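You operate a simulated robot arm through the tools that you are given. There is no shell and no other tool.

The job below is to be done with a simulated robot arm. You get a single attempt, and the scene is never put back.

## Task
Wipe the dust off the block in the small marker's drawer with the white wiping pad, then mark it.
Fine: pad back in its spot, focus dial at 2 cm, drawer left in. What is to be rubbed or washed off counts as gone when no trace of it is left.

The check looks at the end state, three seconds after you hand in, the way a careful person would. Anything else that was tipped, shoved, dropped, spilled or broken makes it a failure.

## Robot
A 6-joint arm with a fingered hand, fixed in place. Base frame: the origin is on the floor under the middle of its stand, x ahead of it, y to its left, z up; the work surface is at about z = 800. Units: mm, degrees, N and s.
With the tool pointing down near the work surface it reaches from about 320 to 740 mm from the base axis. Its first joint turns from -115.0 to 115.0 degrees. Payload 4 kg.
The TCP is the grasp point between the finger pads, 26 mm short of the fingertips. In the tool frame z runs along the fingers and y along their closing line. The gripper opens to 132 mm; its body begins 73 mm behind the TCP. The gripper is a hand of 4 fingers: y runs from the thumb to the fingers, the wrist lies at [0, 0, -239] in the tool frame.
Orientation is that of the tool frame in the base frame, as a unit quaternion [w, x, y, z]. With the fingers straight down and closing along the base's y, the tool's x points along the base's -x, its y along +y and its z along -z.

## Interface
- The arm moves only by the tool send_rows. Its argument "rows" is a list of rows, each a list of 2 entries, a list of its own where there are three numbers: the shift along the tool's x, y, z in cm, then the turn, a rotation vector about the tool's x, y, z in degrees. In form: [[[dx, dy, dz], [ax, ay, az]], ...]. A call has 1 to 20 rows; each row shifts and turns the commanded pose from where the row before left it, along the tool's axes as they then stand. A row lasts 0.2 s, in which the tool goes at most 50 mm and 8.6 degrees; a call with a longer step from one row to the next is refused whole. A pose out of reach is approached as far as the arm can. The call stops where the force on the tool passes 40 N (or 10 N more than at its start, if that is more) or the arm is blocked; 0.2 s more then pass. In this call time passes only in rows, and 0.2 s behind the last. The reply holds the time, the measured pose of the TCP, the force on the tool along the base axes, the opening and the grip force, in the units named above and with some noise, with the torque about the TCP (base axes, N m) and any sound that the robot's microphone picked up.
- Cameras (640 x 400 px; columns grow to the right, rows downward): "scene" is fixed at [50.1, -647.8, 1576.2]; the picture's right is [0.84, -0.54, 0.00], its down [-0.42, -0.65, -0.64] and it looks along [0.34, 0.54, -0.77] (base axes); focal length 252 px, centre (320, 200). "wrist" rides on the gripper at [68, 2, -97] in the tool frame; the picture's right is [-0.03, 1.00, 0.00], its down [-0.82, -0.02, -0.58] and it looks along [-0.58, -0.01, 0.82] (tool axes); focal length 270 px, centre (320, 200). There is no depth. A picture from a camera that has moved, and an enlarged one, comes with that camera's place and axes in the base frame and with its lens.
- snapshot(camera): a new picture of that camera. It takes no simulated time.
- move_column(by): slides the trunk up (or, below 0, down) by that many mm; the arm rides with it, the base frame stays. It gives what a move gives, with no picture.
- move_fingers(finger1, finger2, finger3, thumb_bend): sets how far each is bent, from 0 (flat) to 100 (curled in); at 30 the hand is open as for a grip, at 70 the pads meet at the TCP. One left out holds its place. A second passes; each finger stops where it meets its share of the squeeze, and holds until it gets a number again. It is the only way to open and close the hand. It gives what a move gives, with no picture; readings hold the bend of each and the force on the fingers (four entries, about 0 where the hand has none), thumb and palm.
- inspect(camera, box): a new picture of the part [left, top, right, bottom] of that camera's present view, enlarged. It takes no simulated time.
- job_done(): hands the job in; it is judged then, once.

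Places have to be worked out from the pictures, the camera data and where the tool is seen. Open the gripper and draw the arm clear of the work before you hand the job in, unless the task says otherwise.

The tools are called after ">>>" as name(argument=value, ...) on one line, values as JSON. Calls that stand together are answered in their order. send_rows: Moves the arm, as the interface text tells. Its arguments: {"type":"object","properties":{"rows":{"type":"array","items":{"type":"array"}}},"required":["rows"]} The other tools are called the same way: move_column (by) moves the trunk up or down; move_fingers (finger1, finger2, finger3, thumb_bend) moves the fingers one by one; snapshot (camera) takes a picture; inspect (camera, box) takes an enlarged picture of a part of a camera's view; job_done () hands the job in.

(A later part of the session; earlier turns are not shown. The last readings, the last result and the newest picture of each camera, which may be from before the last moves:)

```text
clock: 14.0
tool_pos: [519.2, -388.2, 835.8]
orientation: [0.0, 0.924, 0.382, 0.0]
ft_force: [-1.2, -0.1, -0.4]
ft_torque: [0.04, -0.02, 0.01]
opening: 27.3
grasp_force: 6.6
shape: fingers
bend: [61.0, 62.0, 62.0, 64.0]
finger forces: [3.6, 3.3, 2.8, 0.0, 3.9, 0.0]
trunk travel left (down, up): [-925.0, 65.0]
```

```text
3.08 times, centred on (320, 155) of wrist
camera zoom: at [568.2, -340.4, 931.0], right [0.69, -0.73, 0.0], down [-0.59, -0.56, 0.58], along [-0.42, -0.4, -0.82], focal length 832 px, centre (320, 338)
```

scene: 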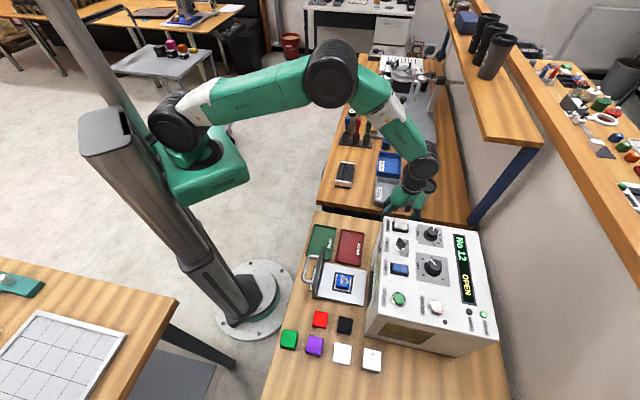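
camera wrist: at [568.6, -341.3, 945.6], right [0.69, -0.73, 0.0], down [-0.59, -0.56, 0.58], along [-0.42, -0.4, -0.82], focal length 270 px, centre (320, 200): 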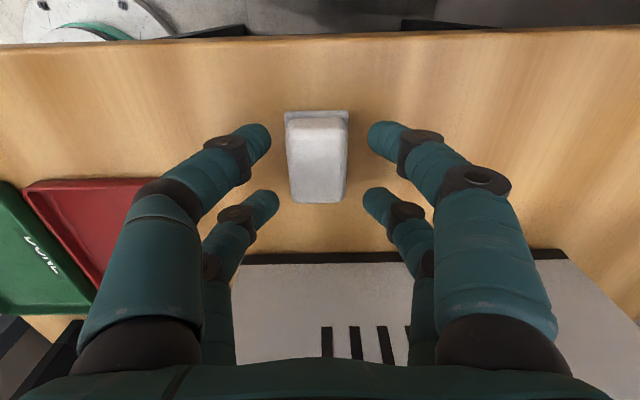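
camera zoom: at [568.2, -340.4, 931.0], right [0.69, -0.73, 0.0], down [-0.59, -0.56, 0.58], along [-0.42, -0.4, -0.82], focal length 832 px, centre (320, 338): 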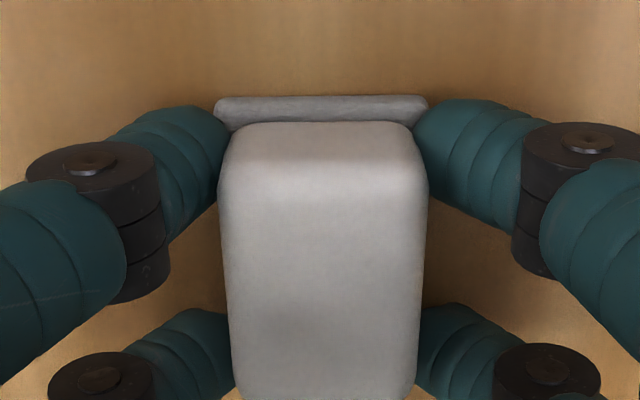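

The grip is on (about 3–4 N per digit). The picture suggests the pad slid about 1 mm; I'll lift it 4 cm and see what remains on the table.

>>> send_rows(rows=[[[0, 0, -1], [0, 0, 0]], [[0, 0, -1.5], [0, 0, 0]], [[0, 0, -1.5], [0, 0, 0]]])

>>> snapshot(camera="wrist")

>>> inspect(camera="wrist", box=[230, 60, 410, 220])

```text
clock: 14.8
tool_pos: [520.0, -387.1, 876.2]
orientation: [0.0, 0.924, 0.382, 0.001]
ft_force: [-0.3, 0.4, -1.8]
ft_torque: [0.03, -0.01, 0.02]
opening: 27.3
grasp_force: 6.2
shape: fingers
bend: [61.0, 62.0, 62.0, 64.0]
finger forces: [3.6, 3.3, 3.0, 0.0, 4.1, 0.1]
trunk travel left (down, up): [-925.0, 65.0]
```

```text
taken
camera wrist: at [568.3, -340.4, 973.0], right [0.69, -0.73, 0.0], down [-0.59, -0.56, 0.58], along [-0.42, -0.4, -0.82], focal length 270 px, centre (320, 200)
```

wrist: 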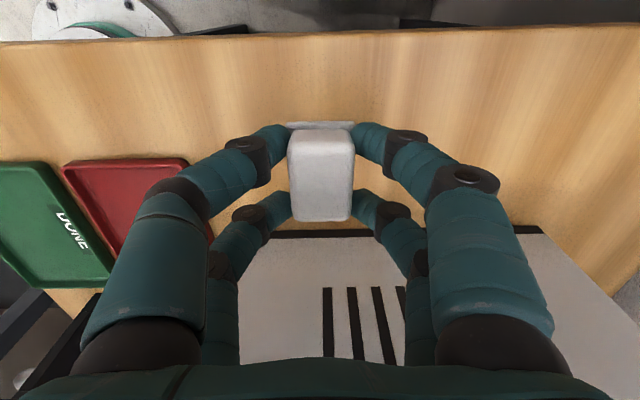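

```text
2.50 times, centred on (320, 140) of wrist
camera zoom: at [568.3, -340.4, 973.0], right [0.69, -0.73, 0.0], down [-0.59, -0.56, 0.58], along [-0.42, -0.4, -0.82], focal length 676 px, centre (320, 350)
```

zoom: 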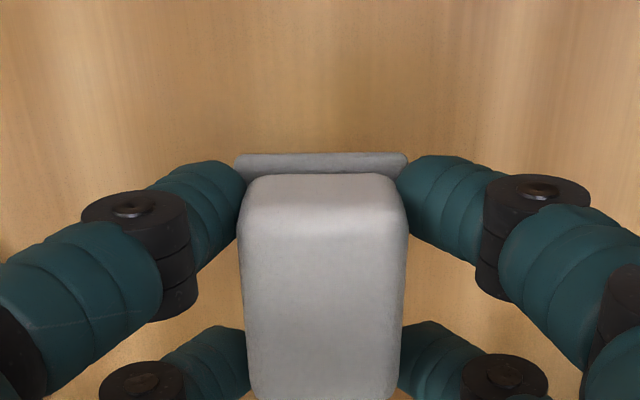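

The grey layer lifts with the pad, so it is the pad's own base. I'll raise it to z≈1130 clear of the machine and look at the bare spot underneath for the return.

>>> send_rows(rows=[[[0, 0, -4.2], [0, 0, 0]], [[0, 0, -4.2], [0, 0, 0]], [[0, 0, -4.2], [0, 0, 0]], [[0, 0, -4.2], [0, 0, 0]], [[0, 0, -4.2], [0, 0, 0]], [[0, 0, -4.2], [0, 0, 0]]])

>>> snapshot(camera="wrist")

>>> inspect(camera="wrist", box=[250, 40, 400, 160])

```text
clock: 16.2
tool_pos: [516.4, -386.1, 1129.2]
orientation: [-0.001, 0.924, 0.382, 0.0]
ft_force: [-0.3, -0.2, -0.9]
ft_torque: [-0.01, -0.02, 0.02]
opening: 27.0
grasp_force: 6.5
shape: fingers
bend: [61.0, 62.0, 62.0, 64.0]
finger forces: [3.6, 3.1, 2.8, 0.0, 3.9, 0.0]
trunk travel left (down, up): [-925.0, 65.0]
```

```text
taken
camera wrist: at [566.2, -339.2, 1226.4], right [0.69, -0.73, 0.0], down [-0.59, -0.56, 0.58], along [-0.42, -0.4, -0.82], focal length 270 px, centre (320, 200)
```

wrist: 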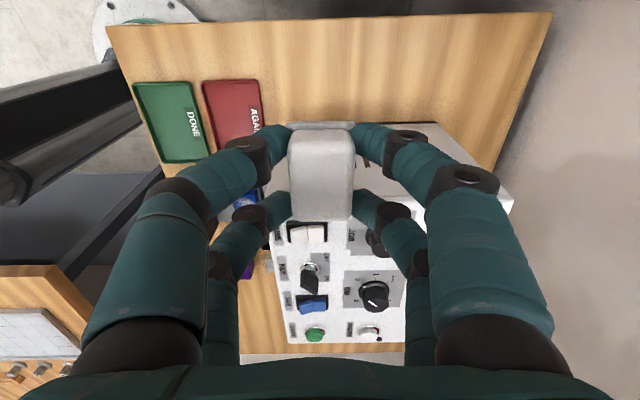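

```text
3.33 times, centred on (325, 100) of wrist
camera zoom: at [566.2, -339.2, 1226.4], right [0.69, -0.73, 0.0], down [-0.59, -0.56, 0.58], along [-0.42, -0.4, -0.82], focal length 901 px, centre (303, 533)
```

zoom: 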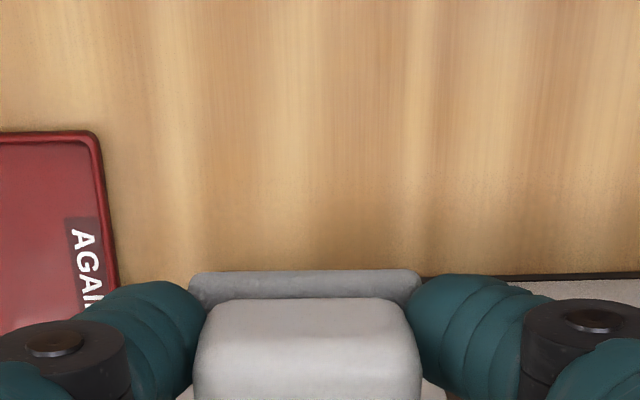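

The table under the pad is unmarked, so I'll return it by coordinates (grasp pose ≈ [519.5, -387.7, 834.7], offset about -1.4 mm in tool y). Now I turn back -90° and carry the pad high across to above the block.

>>> send_rows(rows=[[[0, 0, 0], [0, 0, -8.2]], [[0, 0, 0], [0, 0, -8.2]], [[0, 0, 0], [0, 0, -8.2]], [[0, 0, 0], [0, 0, -8.2]], [[0, 0, 0], [0, 0, -8.2]], [[0, 0, 0], [0, 0, -8.2]], [[0, 0, 0], [0, 0, -8.2]], [[0, 0, 0], [0, 0, -8.2]], [[0, 0, 0], [0, 0, -8.2]], [[0, 0, 0], [0, 0, -8.2]], [[0, 0, 0], [0, 0, -8.0]]])

>>> send_rows(rows=[[[2.28, -3.5, 0], [0, 0, 0]], [[2.28, -3.5, 0], [0, 0, 0]], [[2.28, -3.5, 0], [0, 0, 0]], [[2.28, -3.5, 0], [0, 0, 0]], [[2.28, -3.5, 0], [0, 0, 0]], [[2.28, -3.5, 0], [0, 0, 0]]])

>>> snapshot(camera="wrist")

>>> snapshot(camera="scene")

```text
clock: 18.6
tool_pos: [520.0, -388.1, 1128.1]
orientation: [0.0, 0.382, 0.924, 0.0]
ft_force: [0.0, -0.2, -0.3]
ft_torque: [0.02, 0.03, 0.01]
opening: 27.2
grasp_force: 7.3
shape: fingers
bend: [61.0, 62.0, 62.0, 64.0]
finger forces: [3.7, 3.2, 2.8, 0.0, 3.9, 0.0]
trunk travel left (down, up): [-925.0, 65.0]
```

```text
clock: 20.0
tool_pos: [271.5, -441.5, 1128.5]
orientation: [0.0, 0.383, 0.924, 0.0]
ft_force: [0.2, 0.2, 0.8]
ft_torque: [0.01, -0.01, -0.01]
opening: 27.0
grasp_force: 6.9
shape: fingers
bend: [61.0, 62.0, 62.0, 64.0]
finger forces: [3.6, 3.2, 2.9, 0.0, 3.9, 0.1]
trunk travel left (down, up): [-925.0, 65.0]
```

```text
taken
camera wrist: at [225.0, -391.7, 1224.5], right [0.73, 0.69, 0.0], down [0.56, -0.59, 0.58], along [0.4, -0.42, -0.82], focal length 270 px, centre (320, 200)
```

wrist: 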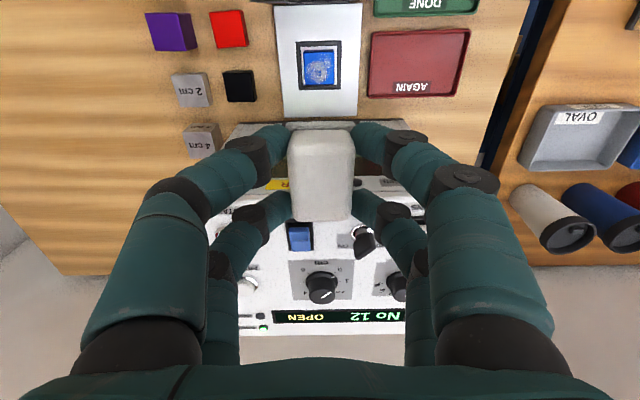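

```text
taken
```

scene: 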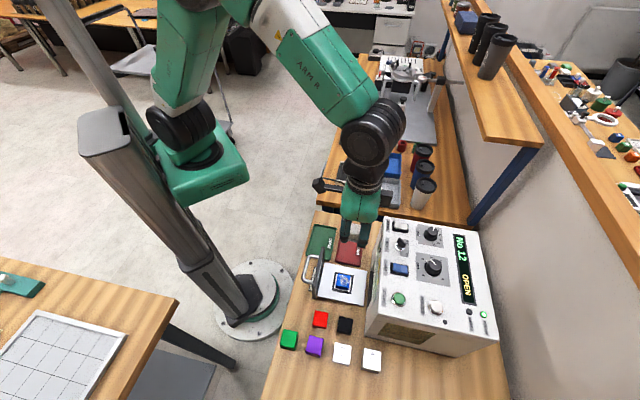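

The pad is now carried high above the drawer. I'll zoom in on the block from here to pin its position.

>>> inspect(camera="wrist", box=[275, 30, 365, 120])

>>> inspect(camera="scene", box=[300, 220, 400, 310])

```text
4.44 times, centred on (320, 75) of wrist
camera zoom: at [225.0, -391.7, 1224.5], right [0.73, 0.69, 0.0], down [0.56, -0.59, 0.58], along [0.4, -0.42, -0.82], focal length 1201 px, centre (320, 756)
```

zoom: 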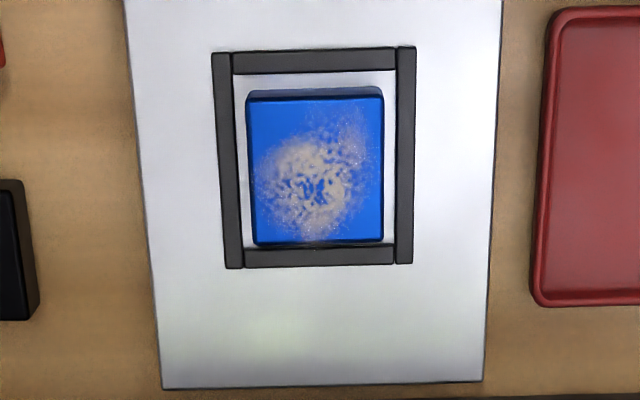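

```text
4.44 times, centred on (350, 265) of scene
camera zoom: at [50.1, -647.8, 1576.2], right [0.84, -0.54, 0.0], down [-0.42, -0.65, -0.64], along [0.34, 0.54, -0.77], focal length 1120 px, centre (187, -89)
```

zoom: 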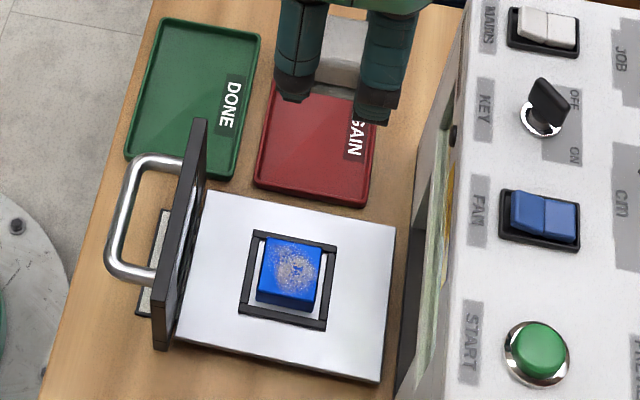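

Block top centre is about 3 mm toward the robot from the tool axis. I'll shift by that and descend to z≈913 (pad bottom ≈ 880), then check.

>>> send_rows(rows=[[[0.35, 0.07, 0], [0, 0, 0]], [[0, 0, 4.3], [0, 0, 0]], [[0, 0, 4.3], [0, 0, 0]], [[0, 0, 4.3], [0, 0, 0]], [[0, 0, 4.3], [0, 0, 0]], [[0, 0, 4.3], [0, 0, 0]]])

>>> snapshot(camera="wrist")

>>> inspect(camera="scene", box=[280, 180, 420, 310])

```text
clock: 21.4
tool_pos: [274.8, -437.7, 911.8]
orientation: [-0.001, 0.383, 0.924, 0.0]
ft_force: [-0.4, 0.2, -0.3]
ft_torque: [0.01, 0.02, -0.02]
opening: 27.1
grasp_force: 6.4
shape: fingers
bend: [61.0, 62.0, 62.0, 64.0]
finger forces: [3.6, 3.2, 2.9, 0.1, 3.9, 0.0]
trunk travel left (down, up): [-925.0, 65.0]
```

```text
taken
camera wrist: at [226.4, -387.9, 1009.1], right [0.73, 0.69, 0.0], down [0.56, -0.59, 0.58], along [0.4, -0.42, -0.82], focal length 270 px, centre (320, 200)
```

wrist: 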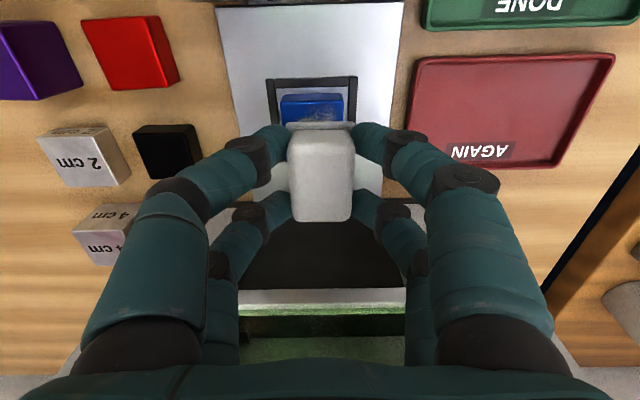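

```text
3.08 times, centred on (350, 245) of scene
camera zoom: at [50.1, -647.8, 1576.2], right [0.84, -0.54, 0.0], down [-0.42, -0.65, -0.64], along [0.34, 0.54, -0.77], focal length 776 px, centre (228, 62)
```

zoom: 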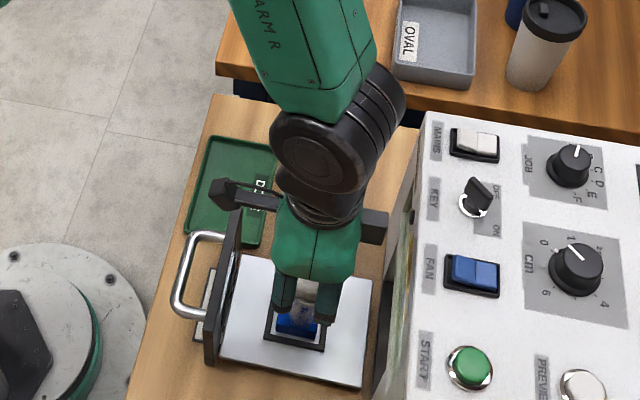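

The box on the back of the hand stays clear of the machine front. I'll zoom in on the pad and block from the wrist.

>>> inspect(camera="wrist", box=[250, 60, 390, 200])

>>> inspect(camera="scene", box=[320, 230, 380, 305])

```text
2.86 times, centred on (320, 130) of wrist
camera zoom: at [226.4, -387.9, 1009.1], right [0.73, 0.69, 0.0], down [0.56, -0.59, 0.58], along [0.4, -0.42, -0.82], focal length 772 px, centre (320, 400)
```

zoom: 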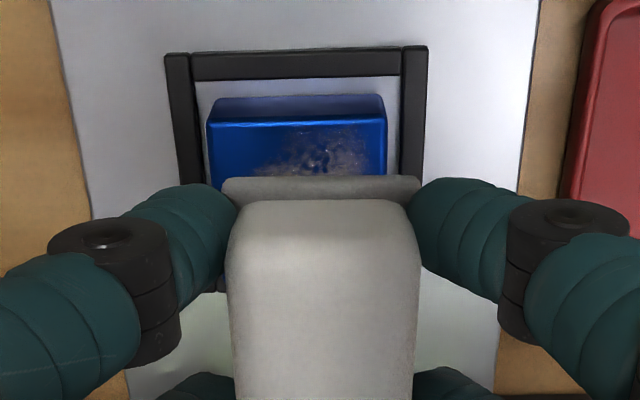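

```text
5.33 times, centred on (350, 268) of scene
camera zoom: at [50.1, -647.8, 1576.2], right [0.84, -0.54, 0.0], down [-0.42, -0.65, -0.64], along [0.34, 0.54, -0.77], focal length 1344 px, centre (160, -160)
```

zoom: 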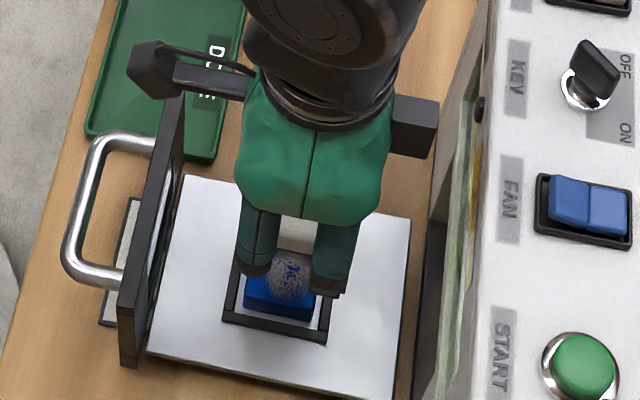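

The block sits about 5 mm toward tool -y from the pad, with its top near z≈832. I'll shift -5 mm in y and lower to z≈874, just above contact.

>>> send_rows(rows=[[[0, -0.5, 0], [0, 0, 0]], [[0, 0, 2.0], [0, 0, 0]], [[0, 0, 1.8], [0, 0, 0]]])

>>> inspect(camera="wrist", box=[250, 60, 390, 200])

>>> inspect(camera="scene", box=[320, 230, 380, 305])

```text
clock: 22.2
tool_pos: [268.1, -439.5, 874.2]
orientation: [-0.001, 0.383, 0.924, 0.0]
ft_force: [0.0, -0.1, -1.0]
ft_torque: [0.02, 0.0, 0.03]
opening: 27.2
grasp_force: 6.3
shape: fingers
bend: [61.0, 62.0, 62.0, 64.0]
finger forces: [3.6, 3.2, 2.9, 0.1, 3.9, 0.0]
trunk travel left (down, up): [-925.0, 65.0]
```

```text
2.86 times, centred on (320, 130) of wrist
camera zoom: at [221.1, -391.3, 970.9], right [0.73, 0.69, 0.0], down [0.56, -0.59, 0.58], along [0.4, -0.42, -0.82], focal length 772 px, centre (320, 400)
```

zoom: 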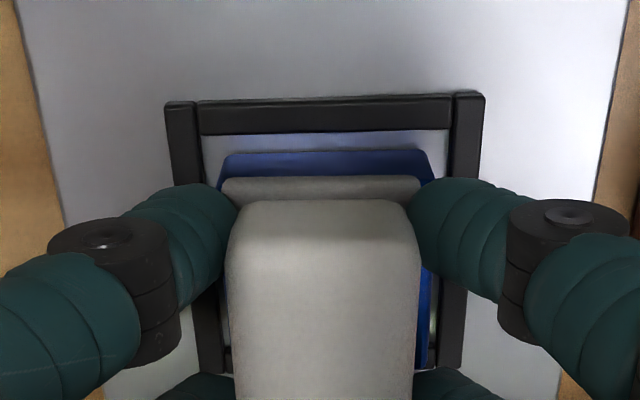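

```text
5.33 times, centred on (350, 268) of scene
camera zoom: at [50.1, -647.8, 1576.2], right [0.84, -0.54, 0.0], down [-0.42, -0.65, -0.64], along [0.34, 0.54, -0.77], focal length 1344 px, centre (160, -160)
```

zoom: 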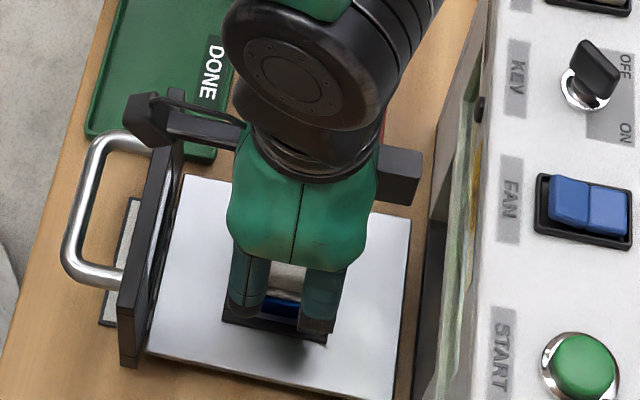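

Now well aligned over the block with about 10 mm to go. I'll lower in small steps until light contact shows on the force reading.

>>> send_rows(rows=[[[0, 0, 0.3], [0, 0, 0]], [[0, 0, 0.3], [0, 0, 0]]])

>>> send_rows(rows=[[[0, 0, 0.2], [0, 0, 0]]])

>>> inspect(camera="wrist", box=[250, 60, 390, 200])

```text
clock: 22.8
tool_pos: [268.4, -439.8, 870.5]
orientation: [0.001, 0.384, 0.923, -0.002]
ft_force: [-0.4, -0.5, 21.3]
ft_torque: [0.03, 0.03, -0.02]
opening: 26.5
grasp_force: 13.4
shape: fingers
bend: [63.0, 63.0, 63.0, 64.0]
finger forces: [7.2, 6.1, 5.5, 0.1, 7.9, 0.0]
trunk travel left (down, up): [-925.0, 65.0]
```

```text
clock: 23.2
tool_pos: [268.6, -441.3, 869.9]
orientation: [0.003, 0.384, 0.923, -0.003]
ft_force: [-1.4, -0.8, 37.6]
ft_torque: [0.05, 0.13, 0.03]
opening: 26.2
grasp_force: 21.5
shape: fingers
bend: [65.0, 64.0, 64.0, 65.0]
finger forces: [10.7, 9.3, 8.8, 0.0, 13.9, 0.0]
trunk travel left (down, up): [-925.0, 65.0]
```

```text
2.86 times, centred on (320, 130) of wrist
camera zoom: at [220.7, -390.1, 966.1], right [0.73, 0.69, 0.0], down [0.56, -0.59, 0.58], along [0.4, -0.42, -0.81], focal length 772 px, centre (320, 400)
```

zoom: 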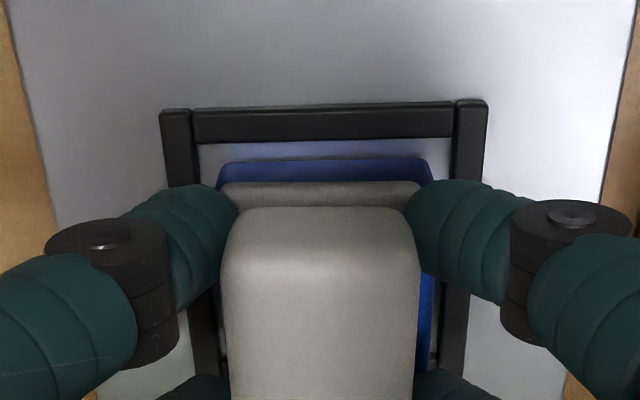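

Contact came near z≈871 and the force is too high at 38 N. I'll back off about 4 mm to get a light pressing force.

>>> send_rows(rows=[[[0, 0, -0.38], [0, 0, 0]]])

>>> inspect(camera="wrist", box=[250, 60, 390, 200])

```text
clock: 23.6
tool_pos: [267.9, -439.6, 869.6]
orientation: [0.0, 0.383, 0.924, -0.001]
ft_force: [3.2, -5.0, 19.9]
ft_torque: [-0.11, -0.04, -0.02]
opening: 26.4
grasp_force: 15.2
shape: fingers
bend: [64.0, 64.0, 64.0, 65.0]
finger forces: [6.9, 6.7, 6.6, 0.0, 8.6, 0.0]
trunk travel left (down, up): [-925.0, 65.0]
```

```text
2.86 times, centred on (320, 130) of wrist
camera zoom: at [220.4, -390.0, 967.1], right [0.73, 0.69, 0.0], down [0.56, -0.59, 0.58], along [0.4, -0.42, -0.82], focal length 772 px, centre (320, 400)
```

zoom: 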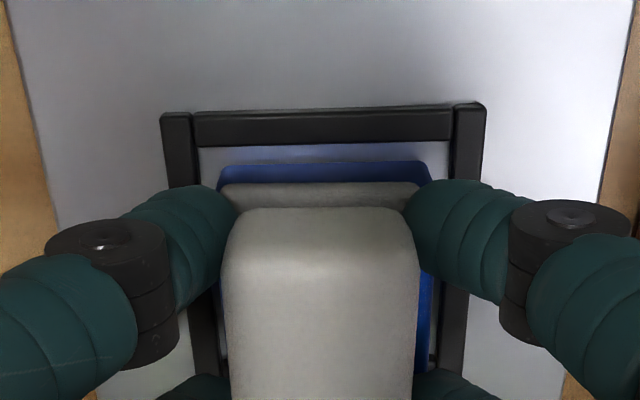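

Still 20 N; I'll raise another 2.5 mm.

>>> send_rows(rows=[[[0, 0, -0.25], [0, 0, 0]]])

```text
clock: 24.0
tool_pos: [267.7, -438.0, 871.2]
orientation: [-0.002, 0.383, 0.924, 0.0]
ft_force: [0.9, -2.5, 6.9]
ft_torque: [-0.09, -0.04, 0.01]
opening: 26.5
grasp_force: 9.9
shape: fingers
bend: [63.0, 63.0, 63.0, 64.0]
finger forces: [4.8, 4.5, 4.7, 0.0, 5.8, 0.0]
trunk travel left (down, up): [-925.0, 65.0]
```

Now about 7 N of pressing force, which is good for wiping. I'll do a first set of side-to-side strokes along tool y (±12 mm).

>>> send_rows(rows=[[[0, 0.6, 0], [0, 0, 0]], [[0, 0.6, 0], [0, 0, 0]], [[0, -0.6, 0], [0, 0, 0]], [[0, -0.6, 0], [0, 0, 0]], [[0, -0.6, 0], [0, 0, 0]], [[0, -0.6, 0], [0, 0, 0]], [[0, 0.6, 0], [0, 0, 0]], [[0, 0.6, 0], [0, 0, 0]], [[0, 0.6, 0], [0, 0, 0]], [[0, 0.6, 0], [0, 0, 0]], [[0, -0.6, 0], [0, 0, 0]], [[0, -0.6, 0], [0, 0, 0]]])

>>> inspect(camera="wrist", box=[250, 60, 390, 200])

```text
clock: 26.6
tool_pos: [267.0, -439.8, 873.4]
orientation: [-0.001, 0.383, 0.924, 0.0]
ft_force: [0.2, 0.5, -0.3]
ft_torque: [-0.01, -0.01, 0.0]
opening: 26.7
grasp_force: 7.6
shape: fingers
bend: [62.0, 62.0, 63.0, 64.0]
finger forces: [4.2, 3.8, 3.3, 0.0, 4.5, 0.0]
trunk travel left (down, up): [-925.0, 65.0]
```

```text
2.86 times, centred on (320, 130) of wrist
camera zoom: at [220.3, -389.6, 970.3], right [0.73, 0.69, 0.0], down [0.56, -0.59, 0.58], along [0.4, -0.42, -0.82], focal length 772 px, centre (320, 400)
```

zoom: 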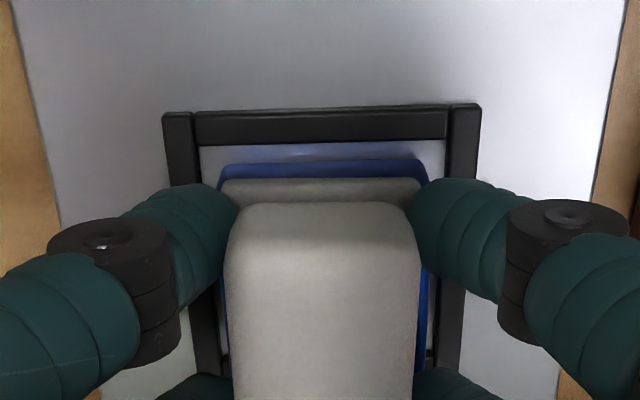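

Force has relaxed to zero because the pad settled in the grip. I'll lower 1.5 mm and stroke again, then check.

>>> send_rows(rows=[[[0, 0, 0.15], [0, 0, 0]]])

>>> send_rows(rows=[[[0, 0.6, 0], [0, 0, 0]], [[0, 0.6, 0], [0, 0, 0]], [[0, -0.6, 0], [0, 0, 0]], [[0, -0.6, 0], [0, 0, 0]], [[0, -0.6, 0], [0, 0, 0]], [[0, -0.6, 0], [0, 0, 0]], [[0, 0.6, 0.03], [0, 0, 0]], [[0, 0.6, 0], [0, 0, 0]], [[0, 0.6, 0], [0, 0, 0]], [[0, 0.6, 0], [0, 0, 0]], [[0, -0.6, 0], [0, 0, 0]], [[0, -0.6, 0], [0, 0, 0]]])

```text
clock: 27.0
tool_pos: [267.6, -439.2, 872.1]
orientation: [-0.001, 0.384, 0.923, 0.0]
ft_force: [-0.3, 0.5, 0.7]
ft_torque: [0.01, -0.02, 0.02]
opening: 26.7
grasp_force: 7.9
shape: fingers
bend: [62.0, 62.0, 63.0, 64.0]
finger forces: [4.3, 3.9, 3.4, 0.0, 4.4, 0.0]
trunk travel left (down, up): [-925.0, 65.0]
```

```text
clock: 29.6
tool_pos: [268.6, -438.8, 871.4]
orientation: [-0.001, 0.384, 0.923, 0.0]
ft_force: [1.8, 1.7, 7.8]
ft_torque: [0.08, -0.08, 0.0]
opening: 26.9
grasp_force: 10.1
shape: fingers
bend: [62.0, 62.0, 63.0, 64.0]
finger forces: [6.0, 5.6, 3.6, 0.1, 4.4, 0.0]
trunk travel left (down, up): [-925.0, 65.0]
```

Good, strokes ended with about 8 N of pressure. Now strokes along tool x (±8 mm) combined with side offsets.

>>> send_rows(rows=[[[0.5, 0.6, 0], [0, 0, 0]], [[-0.6, 0, 0], [0, 0, 0]], [[-0.6, 0, 0], [0, 0, 0]], [[0.6, -0.4, 0], [0, 0, 0]], [[0.6, 0, 0], [0, 0, 0]], [[-0.6, -0.4, 0], [0, 0, 0]], [[-0.6, 0, 0], [0, 0, 0]], [[0.6, -0.4, 0], [0, 0, 0]], [[0.6, 0, 0], [0, 0, 0]], [[-0.6, 0, 0], [0, 0, 0]], [[-0.6, 0, 0], [0, 0, 0]], [[0.7, 0.6, 0], [0, 0, 0]]])

>>> inspect(camera="wrist", box=[250, 60, 390, 200])

```text
clock: 32.2
tool_pos: [268.3, -439.1, 870.3]
orientation: [-0.001, 0.383, 0.924, 0.001]
ft_force: [-0.2, -1.0, 4.7]
ft_torque: [-0.02, 0.02, -0.01]
opening: 26.8
grasp_force: 9.7
shape: fingers
bend: [62.0, 62.0, 62.0, 64.0]
finger forces: [4.7, 4.3, 4.4, 0.1, 5.5, 0.1]
trunk travel left (down, up): [-925.0, 65.0]
```

```text
2.86 times, centred on (320, 130) of wrist
camera zoom: at [220.7, -390.0, 968.3], right [0.73, 0.69, 0.0], down [0.56, -0.59, 0.58], along [0.4, -0.42, -0.82], focal length 772 px, centre (320, 400)
```

zoom: 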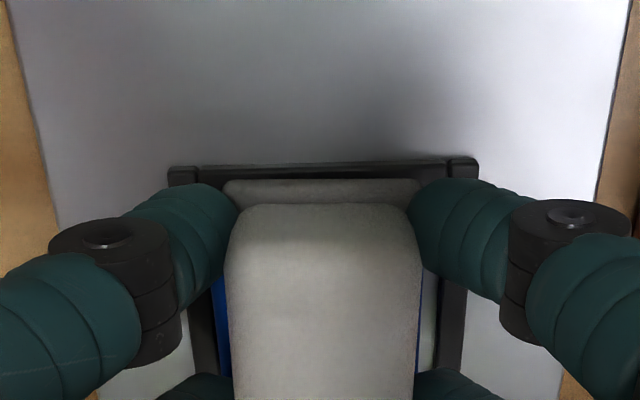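

The frame moved in view: strokes along tool x slid the drawer itself about 1 cm inward rather than wiping. I'll lift the pad and look at the block, and use only side strokes from here.

>>> send_rows(rows=[[[0, 0, -2], [0, 0, 0]], [[0, 0, -4], [0, 0, 0]], [[0, 0, -4], [0, 0, 0]], [[4.5, 0, 0], [0, 0, 0]], [[-4.5, 0, -4], [0, 0, 0]], [[-3, 0, -4], [0, 0, 0]]])

>>> snapshot(camera="wrist")

>>> inspect(camera="scene", box=[310, 240, 380, 310])

```text
refused: row 5 steps farther than a row can; nothing moved
```

```text
taken
camera wrist: at [220.7, -390.0, 968.3], right [0.73, 0.69, 0.0], down [0.56, -0.59, 0.58], along [0.4, -0.42, -0.82], focal length 270 px, centre (320, 200)
```

wrist: 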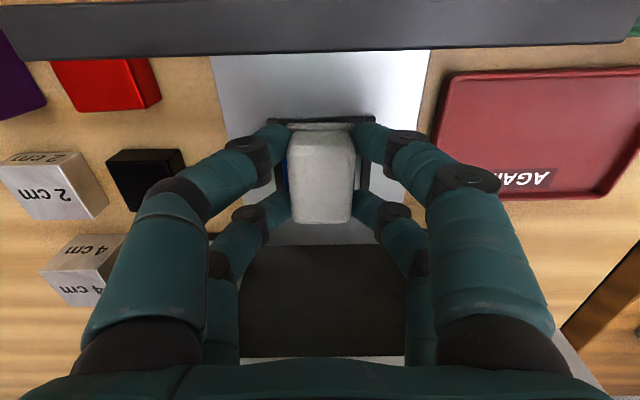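

```text
5.71 times, centred on (345, 275) of scene
camera zoom: at [50.1, -647.8, 1576.2], right [0.84, -0.54, 0.0], down [-0.42, -0.65, -0.64], along [0.34, 0.54, -0.77], focal length 1440 px, centre (177, -229)
```

zoom: 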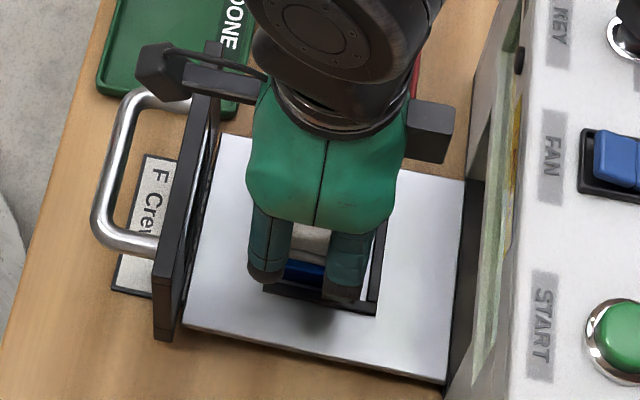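

The drawer front plate stands tall (top near z≈898) but the camera clears it. I'll raise the pad straight up to z≈1125 to get a clear view of the block.

>>> send_rows(rows=[[[0, 0, -2], [0, 0, 0]], [[0, 0, -4], [0, 0, 0]], [[0, 0, -4], [0, 0, 0]], [[0, 0, -4.5], [0, 0, 0]], [[0, 0, -4.5], [0, 0, 0]], [[0, 0, -4.5], [0, 0, 0]]])

>>> snapshot(camera="wrist")

>>> inspect(camera="wrist", box=[275, 30, 365, 120])

>>> inspect(camera="scene", box=[310, 240, 380, 310])

```text
clock: 33.6
tool_pos: [268.7, -439.7, 1105.7]
orientation: [0.0, 0.384, 0.923, 0.001]
ft_force: [0.1, -0.1, 0.0]
ft_torque: [-0.01, 0.01, -0.01]
opening: 27.1
grasp_force: 7.4
shape: fingers
bend: [62.0, 62.0, 62.0, 64.0]
finger forces: [4.1, 3.6, 3.4, 0.0, 4.3, 0.1]
trunk travel left (down, up): [-925.0, 65.0]
```

```text
taken
camera wrist: at [222.0, -389.3, 1202.9], right [0.73, 0.69, 0.0], down [0.56, -0.59, 0.58], along [0.4, -0.42, -0.82], focal length 270 px, centre (320, 200)
```

wrist: 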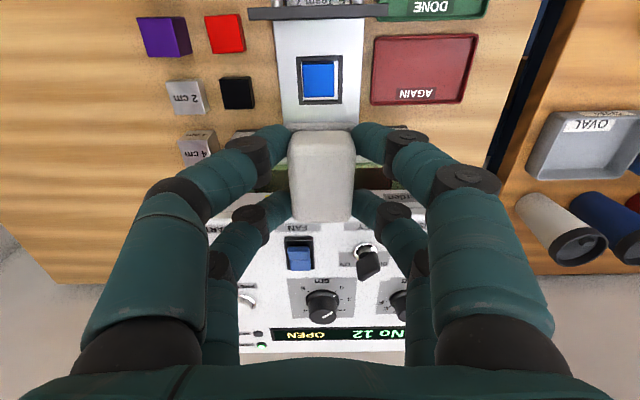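

```text
4.44 times, centred on (320, 75) of wrist
camera zoom: at [222.0, -389.3, 1202.9], right [0.73, 0.69, 0.0], down [0.56, -0.59, 0.58], along [0.4, -0.42, -0.82], focal length 1201 px, centre (320, 756)
```

zoom: 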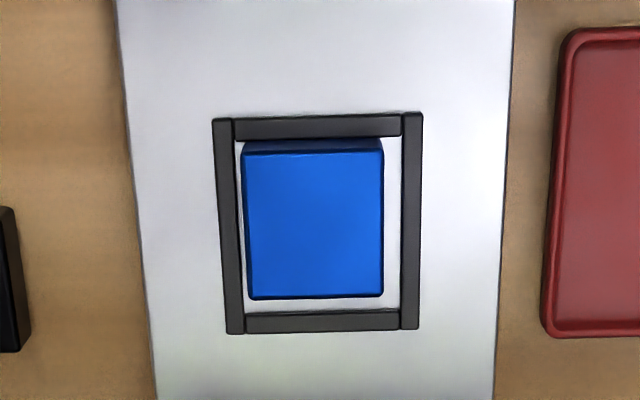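

```text
5.71 times, centred on (345, 275) of scene
camera zoom: at [50.1, -647.8, 1576.2], right [0.84, -0.54, 0.0], down [-0.42, -0.65, -0.64], along [0.34, 0.54, -0.77], focal length 1440 px, centre (177, -229)
```

zoom: 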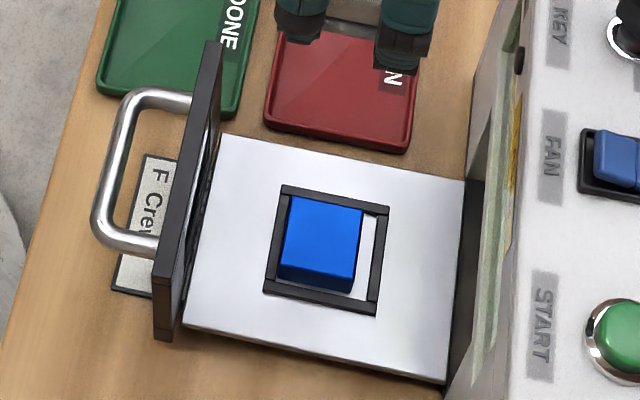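

The dust looks gone from the block. I'll check with a stronger enlargement from both cameras for faint remains before putting the pad back.

>>> inspect(camera="wrist", box=[298, 58, 342, 102])

>>> inspect(camera="scene", box=[332, 268, 360, 296])

```text
9.09 times, centred on (320, 80) of wrist
camera zoom: at [222.0, -389.3, 1202.9], right [0.73, 0.69, 0.0], down [0.56, -0.59, 0.58], along [0.4, -0.42, -0.82], focal length 2457 px, centre (320, 1291)
```

zoom: 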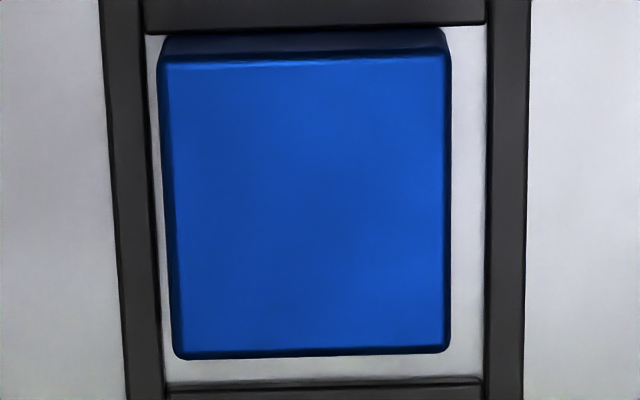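

```text
14.29 times, centred on (346, 282) of scene
camera zoom: at [50.1, -647.8, 1576.2], right [0.84, -0.54, 0.0], down [-0.42, -0.65, -0.64], along [0.34, 0.54, -0.77], focal length 3601 px, centre (-51, -971)
```

zoom: 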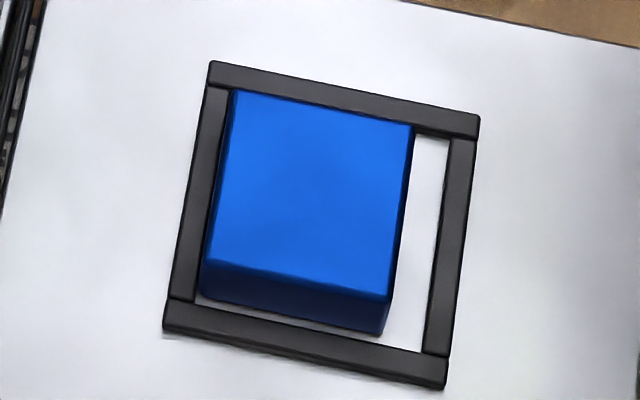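

The block is spotless. Now I return the pad: raise a little, retrace the carry path in reverse, and turn +90° above the spot.

>>> send_rows(rows=[[[0, 0, -2.5], [0, 0, 0]], [[-2.338, 3.572, 0], [0, 0, 0]], [[-2.338, 3.572, 0], [0, 0, 0]], [[-2.338, 3.572, 0], [0, 0, 0]], [[-2.338, 3.572, 0], [0, 0, 0]], [[-2.338, 3.572, 0], [0, 0, 0]], [[-2.34, 3.57, 0], [0, 0, 0]]])

>>> send_rows(rows=[[[0, 0, 0], [0, 0, 8.2]], [[0, 0, 0], [0, 0, 8.2]], [[0, 0, 0], [0, 0, 8.2]], [[0, 0, 0], [0, 0, 8.2]], [[0, 0, 0], [0, 0, 8.2]], [[0, 0, 0], [0, 0, 8.2]], [[0, 0, 0], [0, 0, 8.2]], [[0, 0, 0], [0, 0, 8.2]], [[0, 0, 0], [0, 0, 8.2]], [[0, 0, 0], [0, 0, 8.2]], [[0, 0, 0], [0, 0, 8.0]], [[0, -0.14, 0], [0, 0, 0]]])

>>> inspect(camera="wrist", box=[250, 40, 400, 160])

>>> snapshot(camera="wrist")

```text
clock: 35.2
tool_pos: [522.2, -388.1, 1127.8]
orientation: [-0.001, 0.384, 0.923, -0.001]
ft_force: [0.7, 0.5, 0.3]
ft_torque: [-0.01, 0.02, 0.02]
opening: 27.0
grasp_force: 8.0
shape: fingers
bend: [62.0, 62.0, 62.0, 64.0]
finger forces: [3.9, 3.5, 3.3, 0.1, 4.2, 0.0]
trunk travel left (down, up): [-925.0, 65.0]
```

```text
clock: 37.8
tool_pos: [517.6, -386.8, 1130.1]
orientation: [0.0, 0.925, 0.381, 0.0]
ft_force: [0.2, 0.3, -0.8]
ft_torque: [0.01, -0.01, 0.0]
opening: 27.1
grasp_force: 7.6
shape: fingers
bend: [62.0, 62.0, 62.0, 64.0]
finger forces: [3.9, 3.4, 3.4, 0.0, 4.1, 0.0]
trunk travel left (down, up): [-925.0, 65.0]
```

```text
3.33 times, centred on (325, 100) of wrist
camera zoom: at [567.7, -339.9, 1226.9], right [0.69, -0.73, 0.0], down [-0.59, -0.56, 0.58], along [-0.42, -0.4, -0.82], focal length 901 px, centre (303, 533)
```

zoom: 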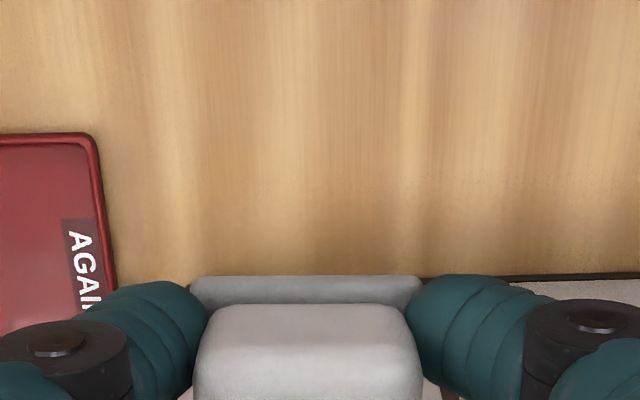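

```text
taken
camera wrist: at [567.7, -339.9, 1226.9], right [0.69, -0.73, 0.0], down [-0.59, -0.56, 0.58], along [-0.42, -0.4, -0.82], focal length 270 px, centre (320, 200)
```

wrist: 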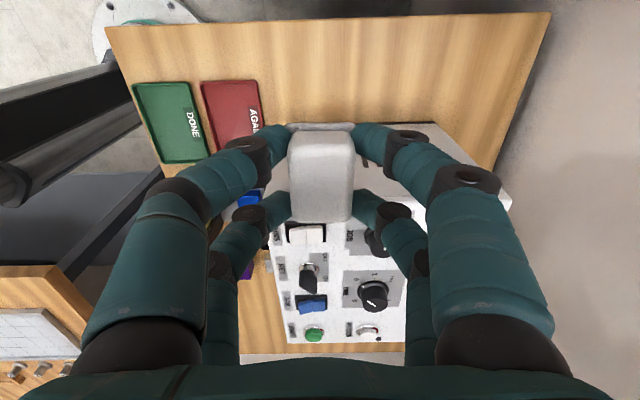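

Same view as when I lifted off, within about 2 mm. I'll descend to about z=850 and compare the camera pose with that recorded at the grasp to fine-correct.

>>> send_rows(rows=[[[0, 0, 4], [0, 0, 0]], [[0, 0, 4], [0, 0, 0]], [[0, 0, 4], [0, 0, 0]], [[0, 0, 4], [0, 0, 0]], [[0, 0, 4], [0, 0, 0]], [[0, 0, 4], [0, 0, 0]], [[0, 0, 4], [0, 0, 0]]])

>>> snapshot(camera="wrist")

```text
clock: 39.4
tool_pos: [516.4, -386.6, 850.0]
orientation: [0.0, 0.924, 0.382, 0.0]
ft_force: [0.5, 0.4, -0.7]
ft_torque: [-0.01, 0.02, -0.05]
opening: 26.9
grasp_force: 7.1
shape: fingers
bend: [62.0, 62.0, 62.0, 64.0]
finger forces: [3.9, 3.5, 3.2, 0.1, 4.1, 0.0]
trunk travel left (down, up): [-925.0, 65.0]
```

```text
taken
camera wrist: at [565.0, -339.9, 947.3], right [0.69, -0.73, 0.0], down [-0.59, -0.56, 0.58], along [-0.42, -0.4, -0.82], focal length 270 px, centre (320, 200)
```

wrist: 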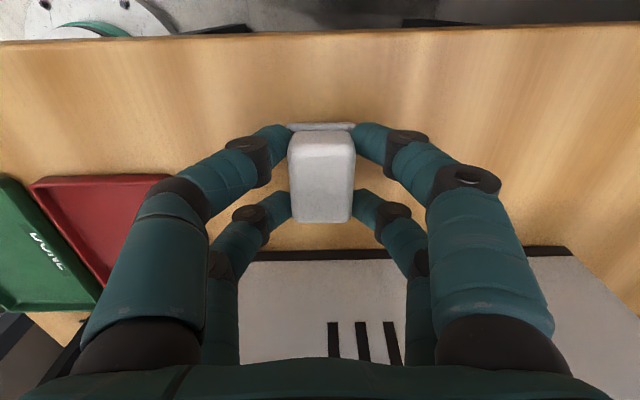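

I'm about 2–3 mm off the original grasp pose; I'll correct by +1.8 mm in x and +1.5 mm in y, then lower to just above the table.

>>> send_rows(rows=[[[0.18, 0.15, 0.6], [0, 0, 0]], [[0, 0, 0.7], [0, 0, 0]]])

>>> send_rows(rows=[[[0, 0, 0.15], [0, 0, 0]]])

>>> inspect(camera="wrist", box=[230, 90, 410, 220])

```text
clock: 40.0
tool_pos: [519.7, -386.0, 838.7]
orientation: [-0.001, 0.924, 0.381, 0.0]
ft_force: [-1.0, 0.5, 0.5]
ft_torque: [-0.01, 0.0, 0.0]
opening: 27.1
grasp_force: 8.1
shape: fingers
bend: [62.0, 62.0, 62.0, 64.0]
finger forces: [3.9, 3.5, 3.2, 0.1, 4.1, 0.1]
trunk travel left (down, up): [-925.0, 65.0]
```

```text
clock: 40.4
tool_pos: [519.4, -386.2, 837.6]
orientation: [-0.001, 0.924, 0.382, 0.0]
ft_force: [-0.2, -0.2, -0.5]
ft_torque: [0.06, 0.02, 0.02]
opening: 27.0
grasp_force: 7.2
shape: fingers
bend: [62.0, 62.0, 62.0, 64.0]
finger forces: [3.9, 3.4, 3.1, 0.0, 4.1, 0.1]
trunk travel left (down, up): [-925.0, 65.0]
```

```text
3.08 times, centred on (320, 155) of wrist
camera zoom: at [568.9, -339.9, 933.7], right [0.69, -0.73, 0.0], down [-0.59, -0.56, 0.58], along [-0.42, -0.4, -0.82], focal length 832 px, centre (320, 338)
```

zoom: 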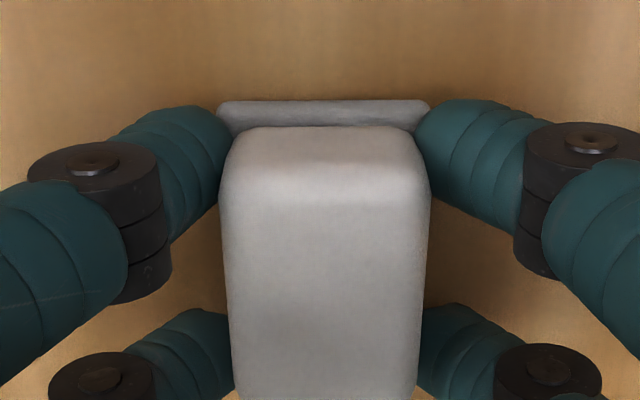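

No contact yet; camera height is 2.7 mm above the grasp height. I'll trim by -1.5 mm in y and ease down in small steps watching for contact.

>>> send_rows(rows=[[[-0.08, -0.15, 0.1], [0, 0, 0]], [[0, 0, 0.1], [0, 0, 0]]])

>>> send_rows(rows=[[[0, 0, 0.07], [0, 0, 0]]])

>>> inspect(camera="wrist", box=[230, 90, 410, 220])

```text
clock: 41.0
tool_pos: [517.9, -385.2, 834.9]
orientation: [0.0, 0.924, 0.382, 0.0]
ft_force: [0.2, 0.5, -0.1]
ft_torque: [-0.02, 0.03, 0.01]
opening: 27.3
grasp_force: 7.4
shape: fingers
bend: [62.0, 62.0, 62.0, 64.0]
finger forces: [3.9, 3.4, 3.1, 0.1, 4.1, 0.0]
trunk travel left (down, up): [-925.0, 65.0]
```

```text
clock: 41.4
tool_pos: [518.8, -388.1, 833.7]
orientation: [0.001, 0.924, 0.382, 0.0]
ft_force: [0.7, 0.0, -0.5]
ft_torque: [0.03, 0.01, 0.02]
opening: 27.1
grasp_force: 7.4
shape: fingers
bend: [62.0, 62.0, 62.0, 64.0]
finger forces: [3.8, 3.4, 3.2, 0.0, 4.1, 0.0]
trunk travel left (down, up): [-925.0, 65.0]
```

```text
3.08 times, centred on (320, 155) of wrist
camera zoom: at [567.6, -339.8, 930.4], right [0.69, -0.73, 0.0], down [-0.59, -0.56, 0.58], along [-0.42, -0.4, -0.82], focal length 832 px, centre (320, 338)
```

zoom: 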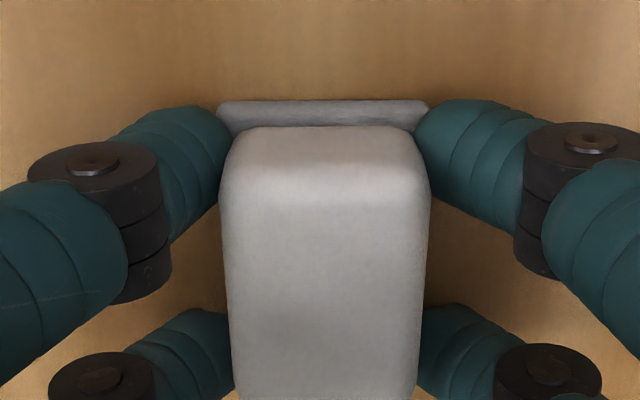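

Still no contact. I'll go down another millimetre or so in small steps.

>>> send_rows(rows=[[[0, 0, 0.08], [0, 0, 0]]])

>>> send_rows(rows=[[[0, 0, 0.08], [0, 0, 0]]])

```text
clock: 41.8
tool_pos: [518.8, -386.5, 832.1]
orientation: [0.0, 0.924, 0.382, 0.001]
ft_force: [0.4, 0.3, 0.1]
ft_torque: [0.0, -0.01, 0.04]
opening: 26.8
grasp_force: 7.7
shape: fingers
bend: [62.0, 62.0, 62.0, 64.0]
finger forces: [4.0, 3.4, 3.4, 0.0, 4.3, 0.1]
trunk travel left (down, up): [-925.0, 65.0]
```

```text
clock: 42.2
tool_pos: [519.1, -386.6, 833.9]
orientation: [0.001, 0.924, 0.382, 0.001]
ft_force: [-1.6, -0.9, 4.5]
ft_torque: [-0.02, -0.01, 0.01]
opening: 26.9
grasp_force: 8.2
shape: fingers
bend: [62.0, 62.0, 62.0, 64.0]
finger forces: [4.4, 4.0, 3.8, 0.0, 4.7, 0.0]
trunk travel left (down, up): [-925.0, 65.0]
```

The pad is resting on the table (4.5 N). Releasing it by opening the digits a little.

>>> move_fingers(finger1=54, finger2=54, finger3=54, thumb_bend=54)

>>> inspect(camera="wrist", box=[230, 90, 410, 220])

```text
clock: 43.2
tool_pos: [519.2, -385.1, 832.4]
orientation: [0.001, 0.924, 0.382, 0.0]
ft_force: [0.7, 0.7, 8.3]
ft_torque: [-0.02, -0.02, 0.01]
opening: 49.9
grasp_force: 4.5
shape: fingers
bend: [55.0, 55.0, 56.0, 54.0]
finger forces: [2.5, 2.4, 2.7, 0.0, 0.5, 0.0]
trunk travel left (down, up): [-925.0, 65.0]
```

```text
3.08 times, centred on (320, 155) of wrist
camera zoom: at [567.9, -339.2, 929.4], right [0.69, -0.73, 0.0], down [-0.59, -0.56, 0.58], along [-0.42, -0.4, -0.82], focal length 832 px, centre (320, 338)
```

zoom: 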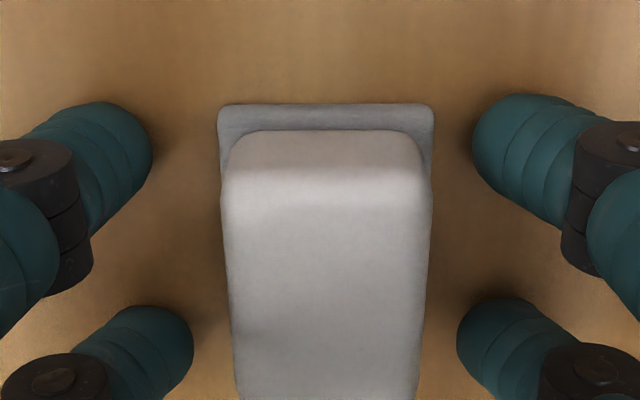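

The pad is released but the opening fingertips lightly touch the table, so I'll lift straight up now.

>>> send_rows(rows=[[[0, 0, -0.5], [0, 0, 0]], [[0, 0, -1.5], [0, 0, 0]], [[0, 0, -3.5], [0, 0, 0]], [[0, 0, -4], [0, 0, 0]]])

>>> inspect(camera="wrist", box=[270, 70, 370, 160])

>>> snapshot(camera="wrist")

```text
clock: 44.2
tool_pos: [517.8, -385.6, 927.6]
orientation: [-0.001, 0.924, 0.382, 0.0]
ft_force: [-0.2, 0.7, 1.1]
ft_torque: [0.02, -0.01, 0.04]
opening: 51.9
grasp_force: 0.1
shape: fingers
bend: [54.0, 54.0, 54.0, 54.0]
finger forces: [0.0, 0.0, 0.0, 0.2, 0.0, 0.0]
trunk travel left (down, up): [-925.0, 65.0]
```

```text
4.44 times, centred on (320, 115) of wrist
camera zoom: at [567.4, -339.1, 1024.4], right [0.69, -0.73, 0.0], down [-0.59, -0.56, 0.58], along [-0.42, -0.4, -0.82], focal length 1201 px, centre (320, 578)
```

zoom: 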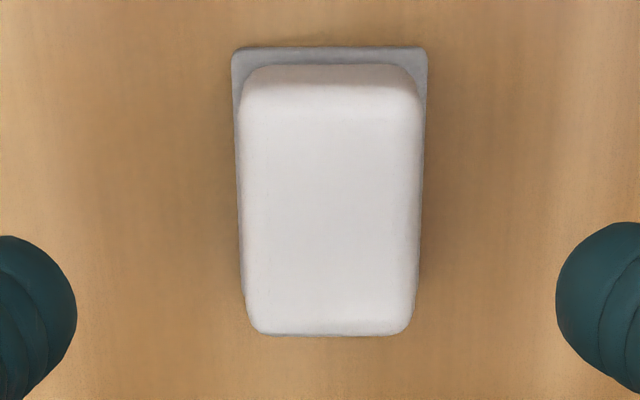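

```text
taken
camera wrist: at [567.4, -339.1, 1024.4], right [0.69, -0.73, 0.0], down [-0.59, -0.56, 0.58], along [-0.42, -0.4, -0.82], focal length 270 px, centre (320, 200)
```

wrist: 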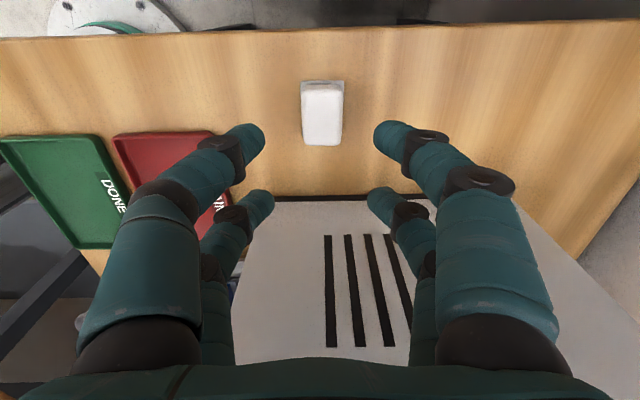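

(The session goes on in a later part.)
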